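You operate a simulated robot arm through the tools that you are given. There is no shell and no other tool. Be economical: measure what you need, move in short steps, check, and stop when the job is done.

Carry out the task below with a simulated robot arm. There is one attempt and no reset: what you move stays moved.

TASK
On the glue end of the long bench, make the can and the lens box change places.
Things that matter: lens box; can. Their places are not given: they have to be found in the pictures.

It is judged by the outcome, as a careful person would: the job done as asked, and still so three seconds after it is handed in. It fails if anything else is knocked over, pushed out of place, dropped, spilled or broken.

THE ROBOT
A 6-joint arm with a two-finger parallel gripper, fixed in place. Base frame: the origin is at the foot of the arm, x ahead of it, y to its left, z up; the work surface is at about z = 900. Lengths are in mm, angles in degrees, forces in N, time in s.
With the tool pointing down near the work surface it reaches from about 240 to 640 mm from the base axis. Its first joint turns from -66.0 to 66.0 degrees. Payload 2.7 kg.
Tool frame: the origin (TCP) lies between the finger pads and is the grasp point; the fingertips stand 23 mm ahead of it; z points along the fingers, y is the line along which they close. The gripper opens to 94 mm. The fingers are 38 mm wide and 10 mm thick; the gripper's body (54 by 96 mm) begins 39 mm behind the TCP.
Orientation is that of the tool frame in the base frame, as a unit quaternion [w, x, y, z]. With the fingers straight down and closing along the base's y, the tool's x points along the base's -x, its y along +y and its z along -z.

THE INTERFACE
- The arm moves only by the tool arm_command. Its argument "increments" is a list of rows, each an object (a shift or turn left out is 0, a gripper value left out holds the last) with "claw": the closure in counts, from 0 (fully open) to 255 (shut); "translation": the shift along the tool's x, y, z in mm, a list of three; "spin": the turn about the tool's z in degrees. In form: [{"claw": claw, "translation": [dx, dy, dz], "spin": spin}, ...]. A call has 1 to 8 rows; each row shifts and turns the commanded pose from where the row before left it, along the tool's axes as they then stand. A row lasts 0.2 s, in which the tool goes at most 50 mm and 8.6 degrees; a call with a longer step from one row to the next is refused whole, and so is a gripper value outside its range. A pose out of reach is approached as far as the arm can. The call stops where the force on the tool passes 40 N (or 10 N more than at its start, if that is more) or the arm is blocked; 0.2 s more then pass. The fingers move at their own pace (about 45 mm/s each) and stop on an object; they squeeze with about 33 N. The grip force told is the motor's: it shows also when the fingers shut on nothing. Time passes only in rows, and 0.2 s behind the last, so rows that do not move let the fingers close. It gives the time, the measured TCP pose, the force on the tool (base axes), the opening and the grip force at its end, in the units of the frame above (readings bear some noise), and new pictures: "show" is both (left out), scene, wrist or none.
- Cameras (640 x 400 px; columns grow to the right, rows downward): "scene" is fixed at [72.6, -423, 1423.1]; the picture's right is [0.83, -0.56, 0.00], its down [-0.22, -0.32, -0.92] and it looks along [0.52, 0.76, -0.39] (base axes); focal length 343 px, centre (320, 200). "wrist" rides on the gripper at [-39, 0, -44] in the tool frame; the picture's right is [0.00, -1.00, 0.00], its down [0.97, 0.00, -0.24] and it looks along [0.24, 0.00, 0.97] (tool axes); focal length 218 px, centre (320, 200).
- point_at(camera, pixels): for up to 12 pixels [column, row] of the newest picture of that camera ("zoom" is the newest enlarged one), the place [x, y, z] in the base frame of the surface seen there, good to about 2 mm. No time passes.
- zoom(camera, box): a new picture of the part [left, top, right, bottom] of that camera's present view, enlarged. No time passes.
- hand_in(): hands the job in; it is judged then, once.

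Work in short steps. Measure before you move; look again where a grasp or a placing could have gone wrong, and mend it. You have 80 turns and 120 pictures in all, the two below and enlarged ones among them. Open the gripper and draw the arm clear of the work before you hand the job in, unless the task says otherwise; then end with one line.

The tools are called after ">>>" as a command line: name --argument value ..., lists and objects as JSON in quotes. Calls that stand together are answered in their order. arm_command: Moves the arm, as the interface text tells. Its arguments: {"type":"object","properties":{"increments":{"type":"array"},"show":{"type":"string","enum":["both","scene","wrist","none"]}},"required":["increments"]} The other tools are called the same way: point_at (camera, pixels) gives the place of the surface under pixels of a picture; zoom (camera, box) takes an enlarged picture of a part of a camera's view; hand_in () hands the job in.

At the start:

```text
time: 0.0
eef_pos: [281.7, 304.2, 1223.1]
tool_rot: [0.001, 0.001, 1.0, 0.0]
contact_force: [-0.3, -0.5, -0.2]
width: 94.0
gripper_force: 0.0
```

scene: 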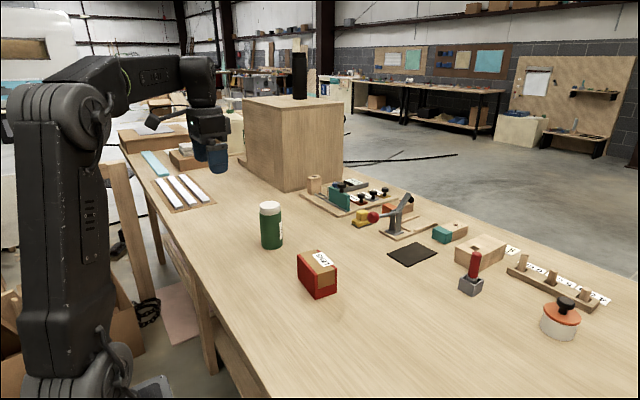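
wrist: 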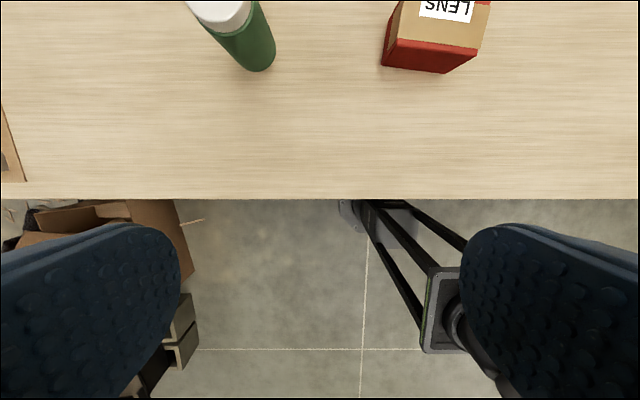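

The scene shows a green can at about (271,225) and the lens box at about (317,273). I'll enlarge this area and measure both.

>>> zoom --camera "scene" --box '[230, 180, 390, 320]'

>>> point_at --camera "scene" --pixels '[[270, 205], [271, 230], [271, 246], [261, 240], [282, 240], [298, 258], [319, 252], [336, 267], [315, 271], [315, 297], [300, 280], [336, 288]]'

>>> zoom --camera "scene" --box '[300, 160, 620, 350]'

```text
2.86 times, centred on (310, 250) of scene
```

zoom: 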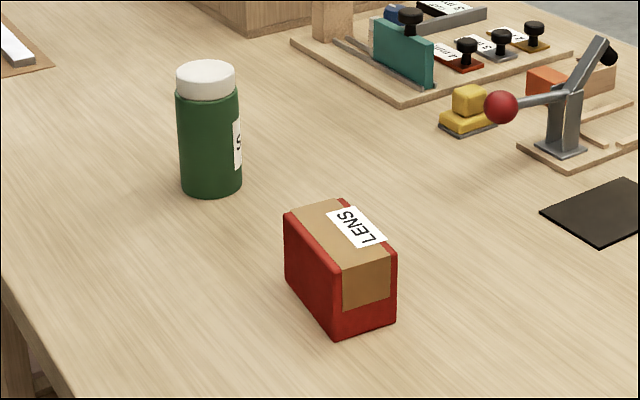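

```text
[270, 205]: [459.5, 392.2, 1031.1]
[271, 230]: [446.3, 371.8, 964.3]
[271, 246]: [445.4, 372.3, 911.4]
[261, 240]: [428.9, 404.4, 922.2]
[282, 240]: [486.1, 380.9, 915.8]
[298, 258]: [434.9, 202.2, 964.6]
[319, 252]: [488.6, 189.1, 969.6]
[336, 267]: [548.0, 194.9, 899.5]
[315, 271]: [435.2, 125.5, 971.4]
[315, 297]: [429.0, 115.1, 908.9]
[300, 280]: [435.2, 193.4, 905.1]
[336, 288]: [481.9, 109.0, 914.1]
```

```text
2.00 times, centred on (460, 255) of scene
```

zoom: 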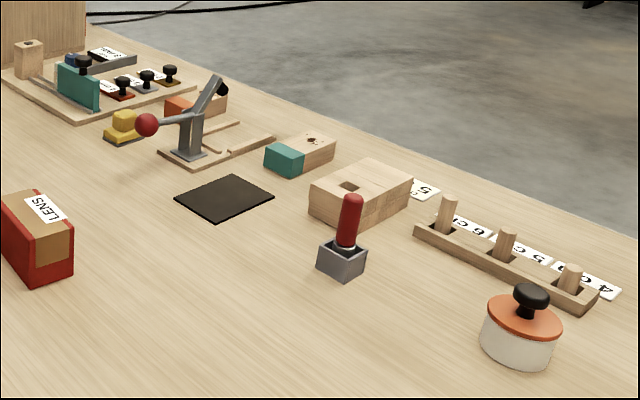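

Can is near (460,390), about 135 tall. The box is about x 432–488, y 112–203, 71 tall. I move forward over them for a top view.

>>> arm_command --increments '[{"claw": 0, "translation": [-45, 0, 0]}, {"translation": [-45, 0, 0]}, {"translation": [-45, 0, 0]}, {"translation": [0, -10, 0]}, {"translation": [0, 0, 0]}]' --show "both"

```text
time: 1.2
eef_pos: [414.7, 293.6, 1221.6]
tool_rot: [0.0, 0.0, 1.0, 0.0]
contact_force: [-0.8, 0.0, 0.8]
width: 93.6
gripper_force: 0.0
```

scene: 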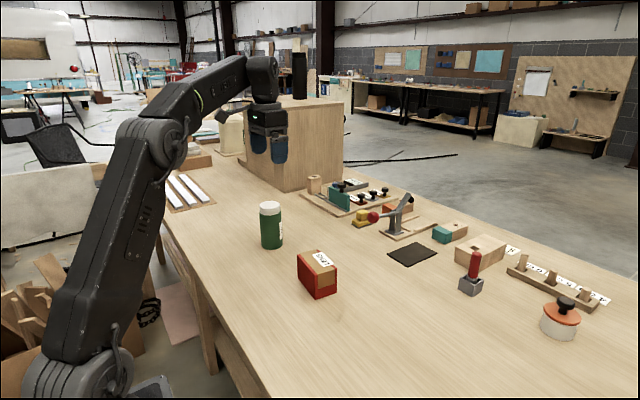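
wrist: 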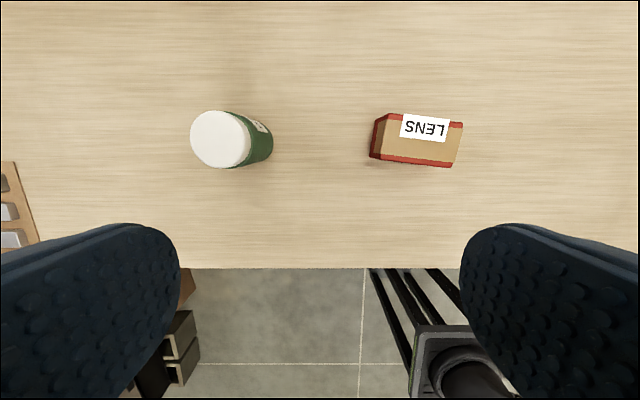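

The wrist view shows the can lid at (219,139) and the box top. I measure their outlines and the bench edge.

>>> zoom --camera "wrist" --box '[170, 80, 490, 280]'

>>> point_at --camera "wrist" --pixels '[[218, 139], [193, 139], [244, 139], [219, 113], [219, 165], [389, 115], [461, 124], [451, 165], [380, 155], [420, 140], [371, 158], [320, 265]]'

```text
2.00 times, centred on (330, 180) of wrist
```

zoom: 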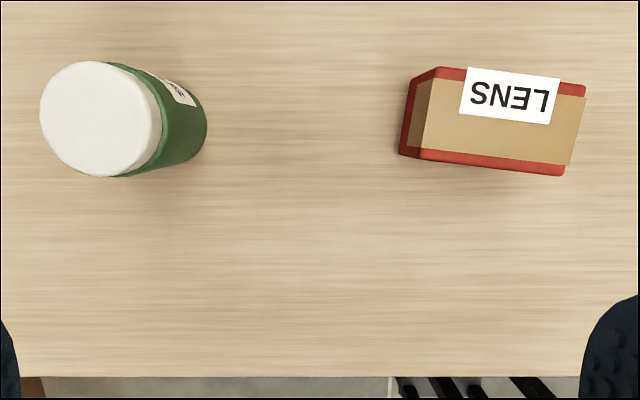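

```text
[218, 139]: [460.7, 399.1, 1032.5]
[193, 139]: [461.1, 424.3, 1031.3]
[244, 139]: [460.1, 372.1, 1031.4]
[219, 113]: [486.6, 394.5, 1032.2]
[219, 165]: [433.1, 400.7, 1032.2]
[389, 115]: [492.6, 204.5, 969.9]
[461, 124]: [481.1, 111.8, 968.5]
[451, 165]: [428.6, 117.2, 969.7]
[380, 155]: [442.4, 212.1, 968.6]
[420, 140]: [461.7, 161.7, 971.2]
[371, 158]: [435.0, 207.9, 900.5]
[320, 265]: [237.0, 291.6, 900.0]
```

The can centre is about (460,398) with its top at z 1032. The box centre is about (461,160) with about 6° yaw, 51 mm on its short side. I move above the can, halfway down, and check.

>>> arm_command --increments '[{"translation": [-22, 35, 20]}, {"translation": [-23, 35, 20]}, {"translation": [0, 34, 20]}, {"translation": [0, 0, 40]}, {"translation": [0, 0, 0]}]' --show "both"

```text
time: 2.4
eef_pos: [440.9, 374.2, 1119.3]
tool_rot: [-0.001, 0.0, 1.0, 0.001]
contact_force: [0.7, 0.2, 0.7]
width: 94.1
gripper_force: 0.1
out of reach, approached as far as the arm can: row 2, 3
```

scene: 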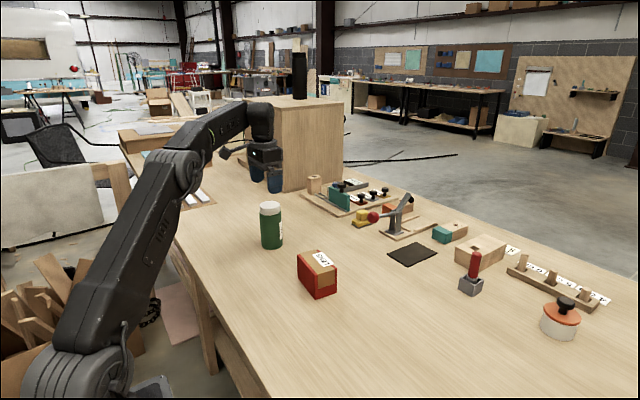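
wrist: 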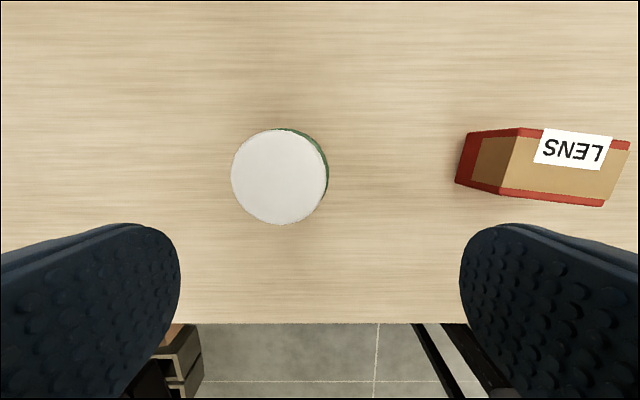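

Reach shrinks with height, so I stopped at (441,374,1119). I measure the lid precisely from here.

>>> point_at --camera "wrist" --pixels '[[279, 176], [234, 176], [323, 176], [279, 131], [279, 221], [327, 170]]'

>>> arm_command --increments '[{"translation": [0, 0, 20]}, {"translation": [0, 0, 20]}, {"translation": [0, 0, 0]}]' --show "none"

```text
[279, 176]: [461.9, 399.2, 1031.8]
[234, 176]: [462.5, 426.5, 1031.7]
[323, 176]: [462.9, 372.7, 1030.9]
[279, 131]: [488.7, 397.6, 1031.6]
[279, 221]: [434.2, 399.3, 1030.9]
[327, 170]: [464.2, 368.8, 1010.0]
```

```text
time: 3.2
eef_pos: [442.5, 372.1, 1077.2]
tool_rot: [0.0, 0.0, 1.0, 0.0]
contact_force: [-0.5, 0.3, -0.1]
width: 94.1
gripper_force: 0.1
```

The lid centre is (462,399). I centre over it while the fingertips (z 1054) are still above the lid.

>>> arm_command --increments '[{"translation": [-10, 13, 0]}, {"translation": [-9, 14, 0]}, {"translation": [0, 0, 0]}]' --show "wrist"

```text
time: 4.0
eef_pos: [461.3, 401.7, 1078.3]
tool_rot: [-0.001, 0.0, 1.0, -0.001]
contact_force: [-0.4, -0.7, 0.4]
width: 94.1
gripper_force: 0.2
```

wrist: 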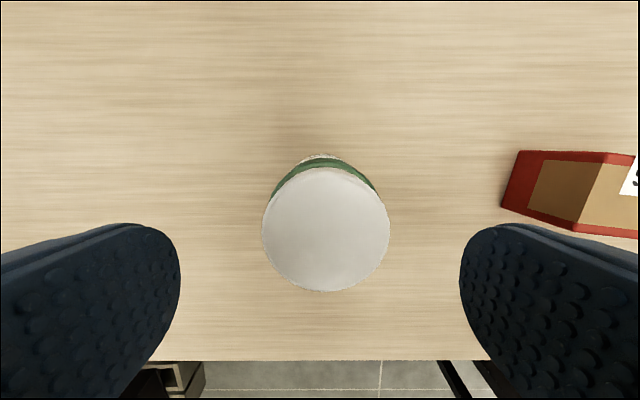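

It is nearly centred, with the lid 2 mm toward −y. I correct, descend to z≈1000 and close.

>>> arm_command --increments '[{"translation": [0, -2, 26]}, {"translation": [0, 0, 26]}, {"translation": [0, 0, 26]}, {"translation": [0, 0, 0]}, {"claw": 255}, {}, {}, {}]' --show "both"

```text
time: 5.8
eef_pos: [460.3, 400.8, 1001.7]
tool_rot: [0.0, 0.001, 1.0, 0.0]
contact_force: [0.2, -0.9, -0.5]
width: 63.4
gripper_force: 33.0
```

scene: 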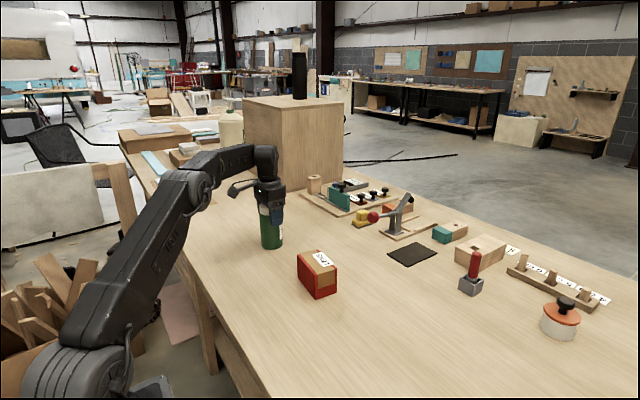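
wrist: 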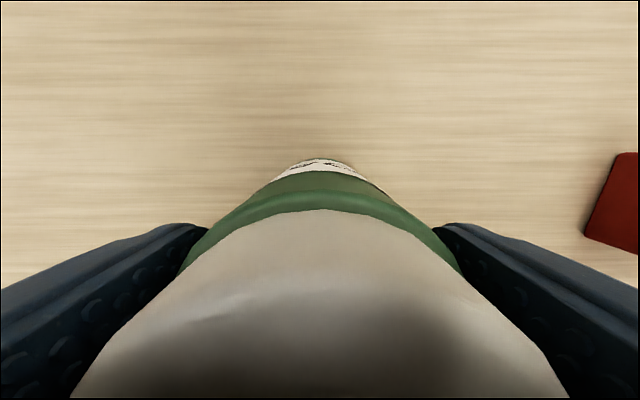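

The can is gripped (63.4 mm, 33 N). I lift a little, then pull in while rising.

>>> arm_command --increments '[{"translation": [0, 0, -20]}, {"translation": [0, 0, -20]}, {"translation": [15, -25, -25]}, {"translation": [15, -25, -25]}, {"translation": [15, -30, -25]}, {"translation": [0, -30, -25]}, {"translation": [0, 0, 0]}]' --show "scene"

```text
time: 7.4
eef_pos: [418.0, 288.5, 1140.2]
tool_rot: [0.0, 0.0, 1.0, 0.0]
contact_force: [1.3, 0.7, -3.0]
width: 63.4
gripper_force: 33.7
```

scene: 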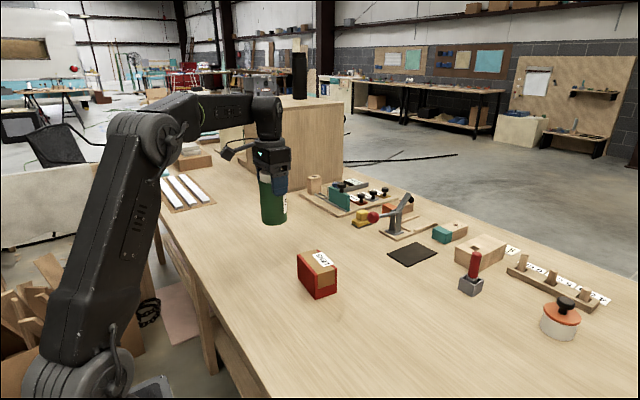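

The can is lifted with its bottom at about z 1040. I carry it across to y≈0.

>>> arm_command --increments '[{"translation": [0, -36, -5]}, {"translation": [0, -36, 0]}, {"translation": [0, -36, 0]}, {"translation": [0, -36, 0]}, {"translation": [0, -36, 0]}, {"translation": [0, -36, 0]}, {"translation": [0, -36, 0]}, {"translation": [0, -36, 0]}]' --show "scene"

```text
time: 9.2
eef_pos: [416.2, 1.1, 1142.5]
tool_rot: [0.0, 0.001, 1.0, 0.0]
contact_force: [-1.0, -0.3, -2.7]
width: 63.3
gripper_force: 33.0
```

scene: 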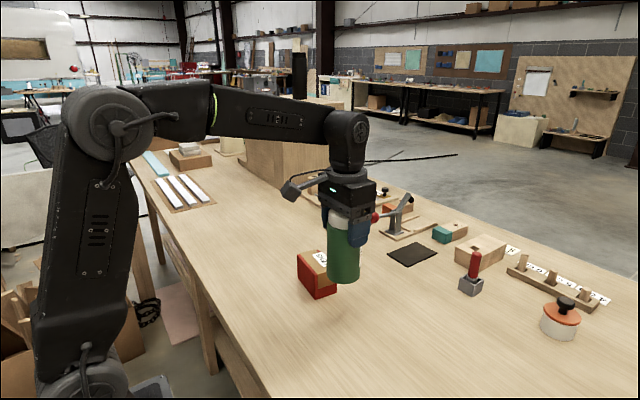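

The bench below (416,0) is clear. I lower to just above the original grip height.

>>> arm_command --increments '[{"translation": [0, 0, 35]}, {"translation": [0, 0, 35]}, {"translation": [0, 0, 35]}, {"translation": [0, 0, 25]}, {"translation": [0, 0, 6]}, {"translation": [0, 0, 2]}, {}]' --show "scene"

```text
time: 10.8
eef_pos: [414.9, 2.5, 1005.4]
tool_rot: [0.0, -0.001, 1.0, 0.0]
contact_force: [-0.9, -0.3, -3.9]
width: 63.1
gripper_force: 33.2
```

scene: 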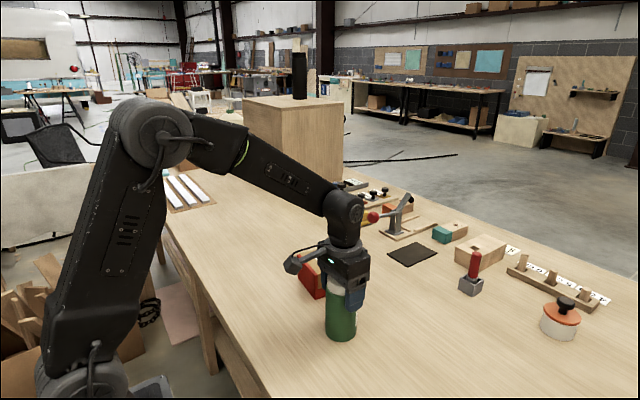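

Still hanging, about 3–4 mm to go. I lower in small steps and watch the force.

>>> arm_command --increments '[{"translation": [0, 0, 1.5]}, {"translation": [0, 0, 1.5]}, {}]' --show "none"

```text
time: 11.6
eef_pos: [415.8, 3.1, 1002.7]
tool_rot: [0.0, 0.0, 1.0, 0.0]
contact_force: [-0.1, 0.3, -3.0]
width: 63.2
gripper_force: 32.9
```

>>> arm_command --increments '[{"translation": [0, 0, 1]}, {"translation": [0, 0, 1]}, {}]' --show "none"

```text
time: 12.4
eef_pos: [416.1, 3.8, 1002.5]
tool_rot: [0.001, 0.0, 1.0, 0.0]
contact_force: [-5.6, 1.4, 17.5]
width: 63.5
gripper_force: 32.5
```

The force is now +17 N upward, so the can is down. I open and rise straight up.

>>> arm_command --increments '[{"claw": 0}, {}, {}, {"translation": [0, 0, -20]}, {"translation": [0, 0, -35]}, {"translation": [0, 0, -35]}, {"translation": [0, 0, -35]}, {}]' --show "both"

```text
time: 14.2
eef_pos: [413.7, 7.5, 1128.7]
tool_rot: [-0.001, 0.0, 1.0, 0.0]
contact_force: [0.6, 0.0, 0.4]
width: 94.2
gripper_force: 0.1
```

scene: 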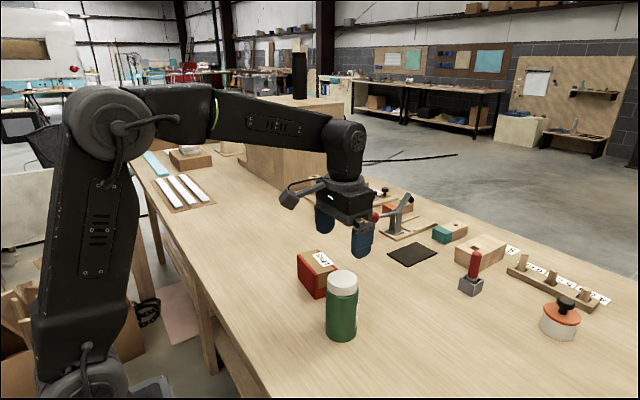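
wrist: 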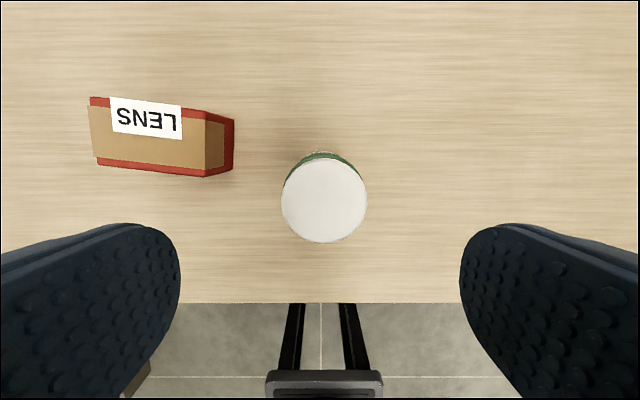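

The can stands upright at about (415,4). Next I move over the box at (461,160) and start spinning so the fingers close across its short side.

>>> arm_command --increments '[{"translation": [-12, 39, 0]}, {"translation": [-12, 38, 0]}, {"translation": [-12, 38, 0]}, {"translation": [-11, 38, 0]}, {"spin": -8.4}, {"spin": -8.4}, {"spin": -8.4}, {"spin": -8.4}]' --show "none"

>>> arm_command --increments '[{"spin": -8.4}, {"spin": -8.4}, {"spin": -8.4}, {"spin": -8.4}, {"spin": -8.4}, {"spin": -8.4}, {}]' --show "both"

```text
time: 16.0
eef_pos: [462.5, 156.8, 1126.3]
tool_rot: [0.0, -0.291, 0.957, 0.0]
contact_force: [0.4, -0.7, 0.3]
width: 94.0
gripper_force: 0.1
```

```text
time: 17.6
eef_pos: [463.7, 155.1, 1127.2]
tool_rot: [0.0, -0.67, 0.743, 0.0]
contact_force: [0.4, 0.2, 0.6]
width: 93.7
gripper_force: 0.1
```

scene: 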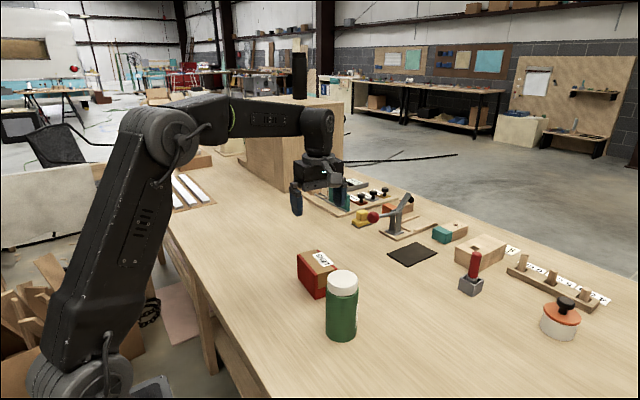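
wrist: 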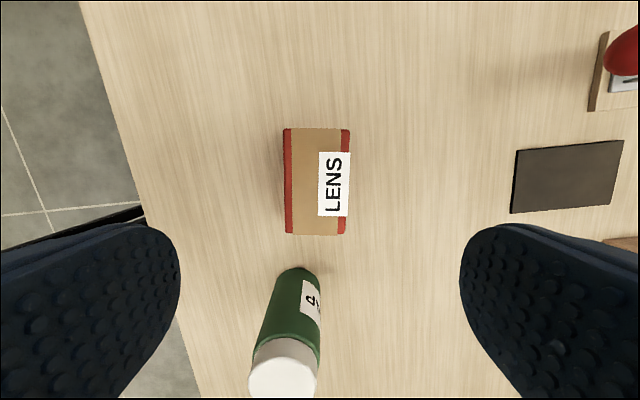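

The box appears aligned with the tool. I measure its top corners.

>>> point_at --camera "wrist" --pixels '[[286, 131], [347, 131], [342, 232], [288, 232], [317, 182], [287, 182], [345, 182]]'

>>> zoom --camera "wrist" --box '[240, 110, 400, 250]'

```text
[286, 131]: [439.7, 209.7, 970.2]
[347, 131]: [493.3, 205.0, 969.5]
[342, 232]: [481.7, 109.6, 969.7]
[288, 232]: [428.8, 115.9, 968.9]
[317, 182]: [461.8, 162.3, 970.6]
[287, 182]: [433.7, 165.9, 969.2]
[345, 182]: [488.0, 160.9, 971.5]
```

```text
2.86 times, centred on (320, 180) of wrist
```

zoom: 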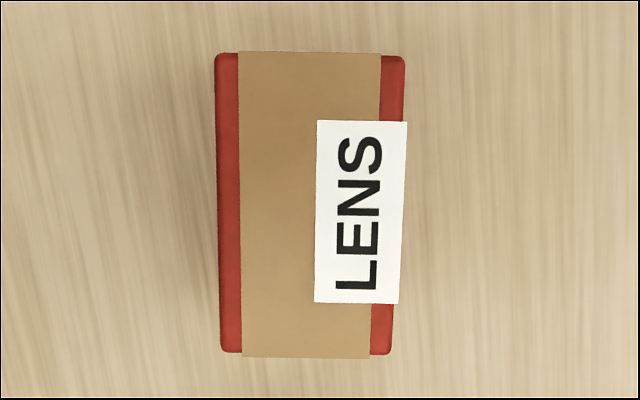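

Box centre is (461,160) and the yaw matches within 1°. I shift to centre and descend to z≈945.

>>> arm_command --increments '[{"translation": [-5, 3, 35]}, {"translation": [0, 0, 35]}, {"translation": [0, 0, 35]}, {"translation": [0, 0, 20]}, {}]' --show "wrist"

```text
time: 18.8
eef_pos: [460.2, 160.0, 1002.4]
tool_rot: [0.0, -0.669, 0.743, 0.0]
contact_force: [0.4, 0.3, 0.1]
width: 93.9
gripper_force: 0.0
```

wrist: 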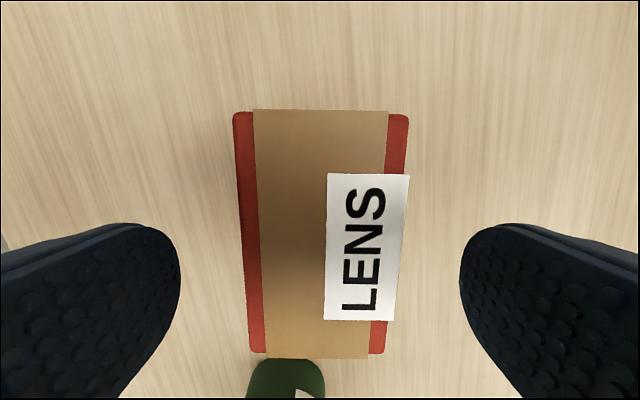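

Centred. I descend to z≈945 and close.

>>> arm_command --increments '[{"translation": [0, 0, 20]}, {"translation": [0, 0, 20]}, {"translation": [0, 0, 17]}, {}, {"claw": 255}, {}, {}, {}]' --show "both"

```text
time: 20.6
eef_pos: [460.8, 159.9, 944.4]
tool_rot: [0.0, -0.669, 0.743, 0.0]
contact_force: [1.2, 0.5, -0.3]
width: 59.8
gripper_force: 33.0
```

scene: 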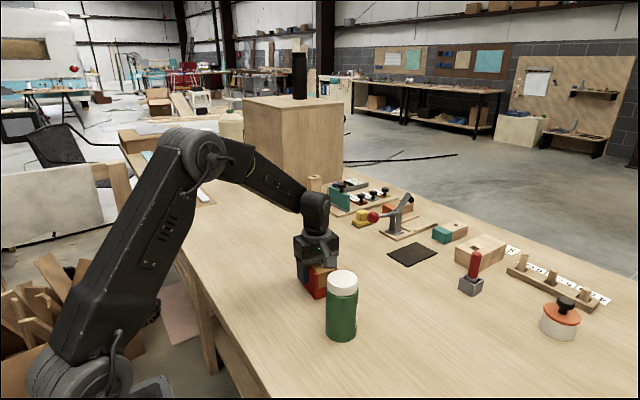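
wrist: 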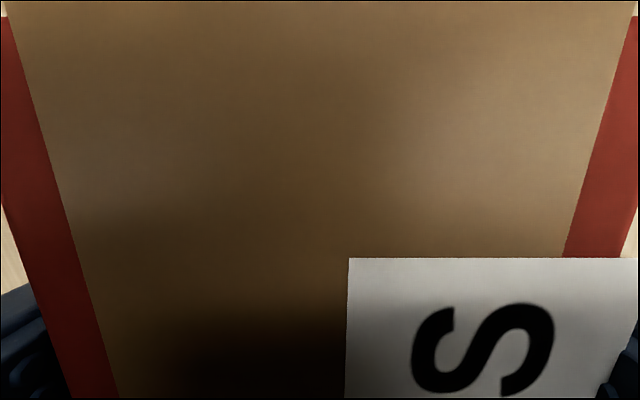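

Gripped at 59.8 mm. I lift 50 mm and carry it +239 mm in y to the can's old place.

>>> arm_command --increments '[{"translation": [0, 0, -25]}, {"translation": [0, 0, -25]}, {"translation": [-39.6, 4.15, 0]}, {"translation": [-39.6, 4.15, 0]}, {"translation": [-39.6, 4.15, 0]}, {"translation": [-39.6, 4.15, 0]}, {"translation": [-39.6, 4.15, 0]}, {"translation": [-39.6, 4.15, 0]}]' --show "both"

```text
time: 22.4
eef_pos: [460.4, 400.3, 992.1]
tool_rot: [-0.001, -0.669, 0.743, 0.0]
contact_force: [-0.7, 0.0, -1.1]
width: 60.0
gripper_force: 32.9
```

scene: 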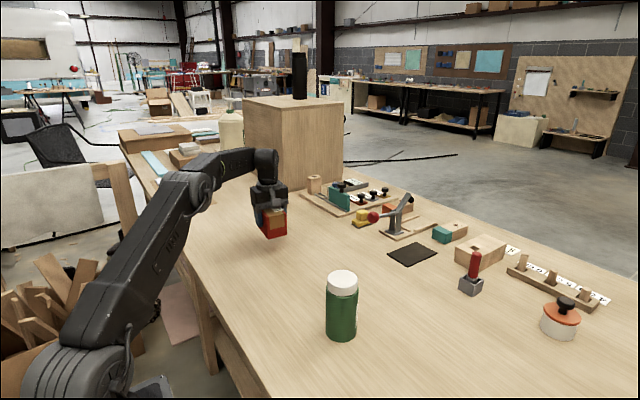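
wrist: 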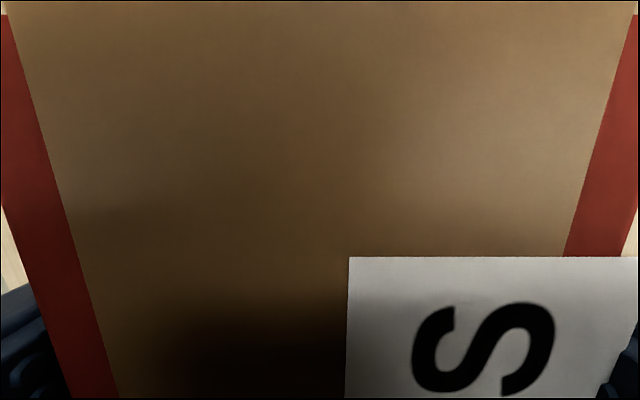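

Over the can's old place at (460.4,400). I lower to just above contact.

>>> arm_command --increments '[{"translation": [0, 0, 20]}, {"translation": [0, 0, 18]}, {"translation": [0, 0, 6]}, {"translation": [0, 0, 1.5]}, {"translation": [0, 0, 1]}, {}]' --show "none"

```text
time: 23.8
eef_pos: [461.2, 401.2, 946.7]
tool_rot: [0.0, -0.669, 0.744, 0.0]
contact_force: [-0.3, -0.4, -2.6]
width: 59.7
gripper_force: 32.9
```

>>> arm_command --increments '[{"translation": [0, 0, 1]}, {"translation": [0, 0, 1]}, {}]' --show "none"

```text
time: 24.6
eef_pos: [461.4, 400.6, 944.6]
tool_rot: [0.0, -0.668, 0.744, 0.0]
contact_force: [0.2, -0.1, -1.4]
width: 60.1
gripper_force: 32.9
```

>>> arm_command --increments '[{"translation": [0, 0, 1]}, {}]' --show "none"

```text
time: 25.2
eef_pos: [460.2, 401.1, 944.9]
tool_rot: [0.001, -0.669, 0.743, 0.0]
contact_force: [0.3, -0.1, -0.2]
width: 59.7
gripper_force: 33.0
```

The box's weight is being taken off. One more millimetre, then release and rise.

>>> arm_command --increments '[{"translation": [0, 0, 0.7]}, {"claw": 0}, {}, {}, {"translation": [0, 0, -25]}, {"translation": [0, 0, -35]}, {"translation": [0, 0, -35]}, {}]' --show "both"

```text
time: 27.0
eef_pos: [461.6, 401.5, 1038.4]
tool_rot: [-0.001, -0.669, 0.743, -0.001]
contact_force: [0.0, -0.6, -0.4]
width: 94.0
gripper_force: 0.1
```

scene: 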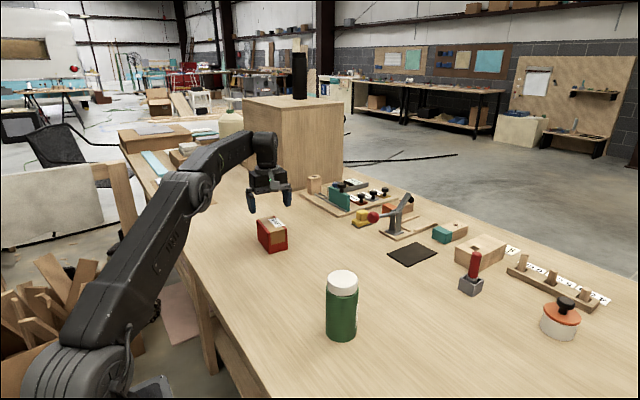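
wrist: 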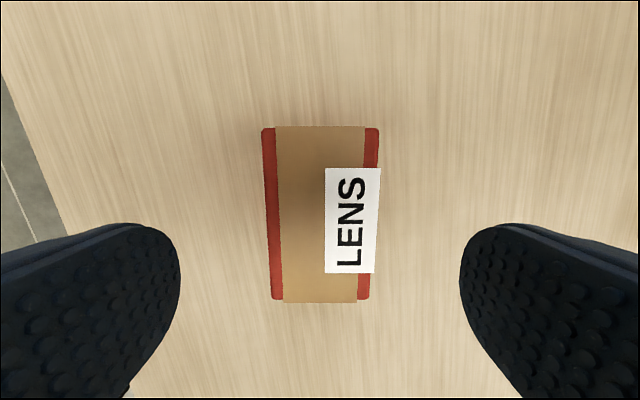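

The box stands well at the old can place. I measure it, then return toward the can while rising 80 mm.

>>> point_at --camera "wrist" --pixels '[[264, 130], [377, 130], [367, 298], [274, 298], [310, 200]]'

>>> arm_command --increments '[{"translation": [40, 0.4, -15]}, {"translation": [45, 0.4, -15]}, {"translation": [45, 0.4, -15]}, {"translation": [45, 0.4, -15]}, {"translation": [45, 0.4, -10]}, {"translation": [45, 0.4, -10]}, {"translation": [45, 0.4, 0]}, {"translation": [45, 0.4, 0]}]' --show "none"

>>> arm_command --increments '[{"translation": [44, 0.4, 0]}, {"spin": 8.4}, {"spin": 8.4}, {"spin": 8.4}, {"spin": 8.4}, {"spin": 8.4}, {"spin": 8.4}, {"spin": 8.4}]' --show "none"

>>> arm_command --increments '[{"spin": 8.4}, {"spin": 8.4}, {"spin": 8.4}, {}]' --show "both"

```text
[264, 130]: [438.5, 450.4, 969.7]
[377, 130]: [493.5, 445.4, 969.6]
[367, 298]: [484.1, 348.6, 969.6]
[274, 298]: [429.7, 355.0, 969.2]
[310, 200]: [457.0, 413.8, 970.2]
```

```text
time: 28.8
eef_pos: [421.3, 47.4, 1119.4]
tool_rot: [0.0, -0.669, 0.743, 0.0]
contact_force: [-0.2, -0.6, 0.3]
width: 94.0
gripper_force: 0.1
```

```text
time: 30.6
eef_pos: [416.5, 3.3, 1119.1]
tool_rot: [0.0, -0.217, 0.976, 0.001]
contact_force: [0.3, -0.2, 0.9]
width: 94.1
gripper_force: 0.2
```

```text
time: 31.6
eef_pos: [415.7, 4.0, 1119.5]
tool_rot: [0.0, 0.001, 1.0, 0.0]
contact_force: [0.5, 0.6, 0.9]
width: 93.9
gripper_force: 0.1
```

scene: 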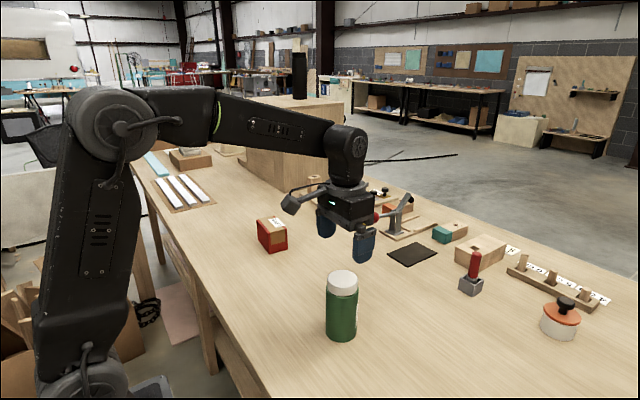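
wrist: 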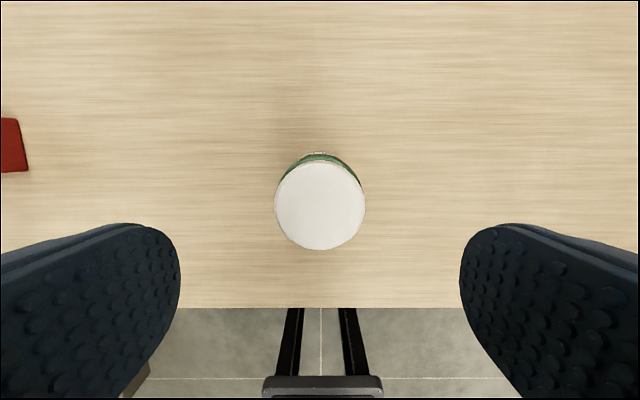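

The box is now centred at (461.5,400), and the can lid is centred at column 320. I descend 118 mm and grip.

>>> arm_command --increments '[{"translation": [0, 0, 40]}, {"translation": [0, 0, 40]}, {"translation": [0, 0, 37]}, {}, {"claw": 255}, {}, {}, {}]' --show "both"

```text
time: 33.4
eef_pos: [414.2, 3.9, 1000.6]
tool_rot: [0.0, 0.0, 1.0, -0.001]
contact_force: [0.1, 0.9, 0.1]
width: 63.6
gripper_force: 32.9
```

scene: 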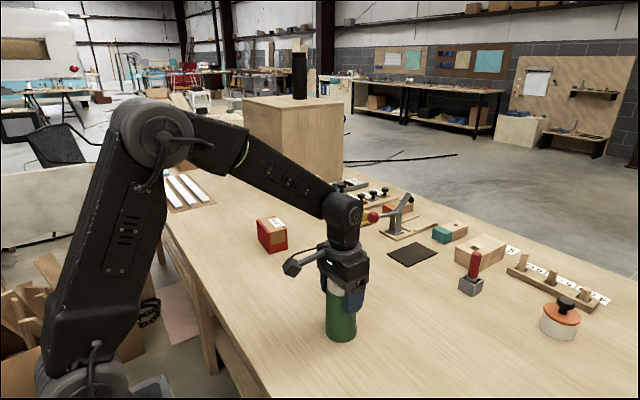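
wrist: 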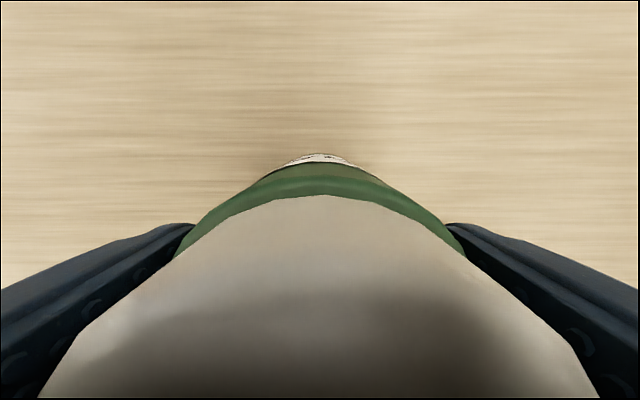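

Gripped. I lift 50 mm and carry it to (460,160).

>>> arm_command --increments '[{"translation": [0, 0, -25]}, {"translation": [0, 0, -25]}, {"translation": [-12, 39, 0]}, {"translation": [-12, 39, 0]}, {"translation": [-11, 39, 0]}, {"translation": [-11, 39, 0]}, {}]' --show "scene"

```text
time: 35.0
eef_pos: [461.6, 165.5, 1052.8]
tool_rot: [0.0, 0.0, 1.0, 0.0]
contact_force: [0.3, -0.7, -3.3]
width: 63.6
gripper_force: 32.6
```

scene: 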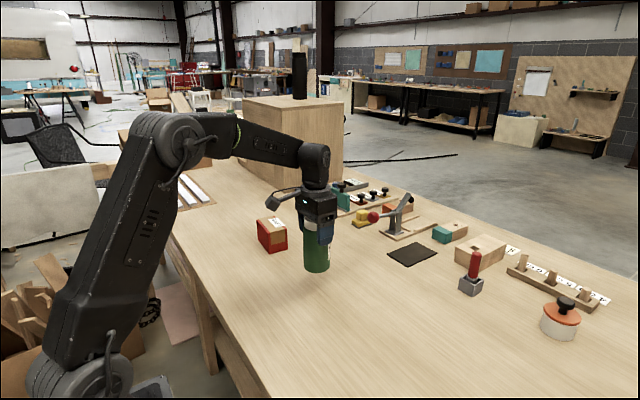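

At (461.6,165.5). I correct −5 mm in y and lower.

>>> arm_command --increments '[{"translation": [1, -5, 20]}, {"translation": [0, 0, 20]}, {"translation": [0, 0, 6]}, {"translation": [0, 0, 2]}, {}]' --show "none"

```text
time: 36.2
eef_pos: [460.0, 156.2, 1005.0]
tool_rot: [0.0, 0.0, 1.0, 0.0]
contact_force: [0.2, 0.5, -3.1]
width: 63.5
gripper_force: 33.0
```

>>> arm_command --increments '[{"translation": [0, 3, 1]}, {"translation": [0, 0, 1]}, {}]' --show "none"

```text
time: 37.0
eef_pos: [459.3, 157.4, 1001.1]
tool_rot: [0.0, 0.0, 1.0, 0.0]
contact_force: [-0.2, -0.3, -3.7]
width: 63.4
gripper_force: 32.7
```

>>> arm_command --increments '[{"translation": [0, 1.5, 0.7]}, {}, {}]' --show "none"

```text
time: 37.8
eef_pos: [460.3, 161.0, 1001.2]
tool_rot: [-0.001, 0.0, 1.0, 0.0]
contact_force: [0.0, -0.7, 0.3]
width: 63.3
gripper_force: 33.1
```

Position is (460.3,161) and the weight is just coming off. A touch lower, then release and rise.

>>> arm_command --increments '[{"translation": [0, 0, 0.6]}, {"claw": 0}, {}, {}, {"translation": [0, 0, -20]}, {"translation": [0, 0, -35]}, {"translation": [0, 0, -35]}, {"translation": [0, 0, -35]}]' --show "both"

```text
time: 39.6
eef_pos: [461.9, 159.7, 1126.6]
tool_rot: [0.0, 0.0, 1.0, 0.0]
contact_force: [0.6, -0.4, 0.4]
width: 94.0
gripper_force: 0.1
```

scene: 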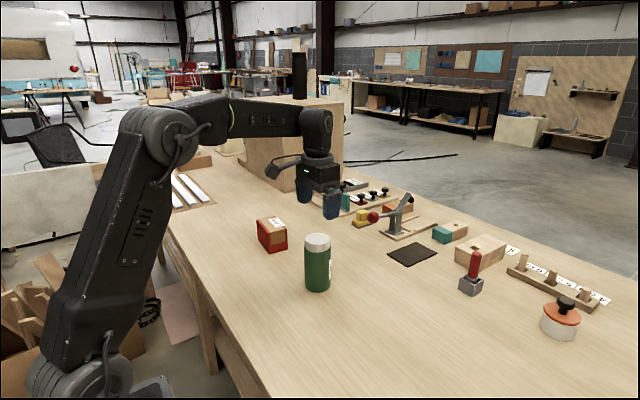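
wrist: 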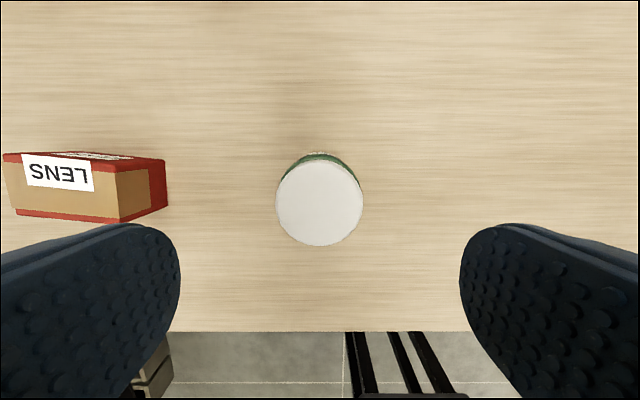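

Both stand upright in the swapped places. I verify the can's position and draw the arm back and up.

>>> point_at --camera "wrist" --pixels '[[319, 203], [279, 203], [360, 203], [319, 162], [319, 243]]'

>>> arm_command --increments '[{"translation": [30, 0, -30]}, {"translation": [35, 0, -30]}, {"translation": [35, 0, -20]}, {"translation": [35, 0, 0]}, {}]' --show "scene"

```text
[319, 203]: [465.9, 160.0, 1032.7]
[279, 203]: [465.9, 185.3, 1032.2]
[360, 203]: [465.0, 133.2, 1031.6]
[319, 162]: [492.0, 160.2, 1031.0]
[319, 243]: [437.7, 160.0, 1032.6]
```

```text
time: 40.8
eef_pos: [325.3, 158.7, 1208.4]
tool_rot: [0.0, -0.001, 1.0, 0.0]
contact_force: [0.1, -0.5, 0.2]
width: 94.1
gripper_force: 0.1
```

scene: 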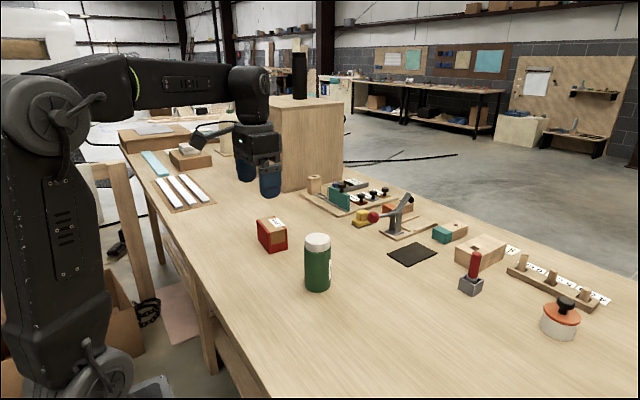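

The can is at (465,160), within 4 mm of the box's old centre. The arm is clear and nothing else has moved, so I hand in.

>>> hand_in

```text
The job is handed in.
```

The can and the lens box have changed places: each stands upright within about 4 mm of where the other was, and nothing else was moved.
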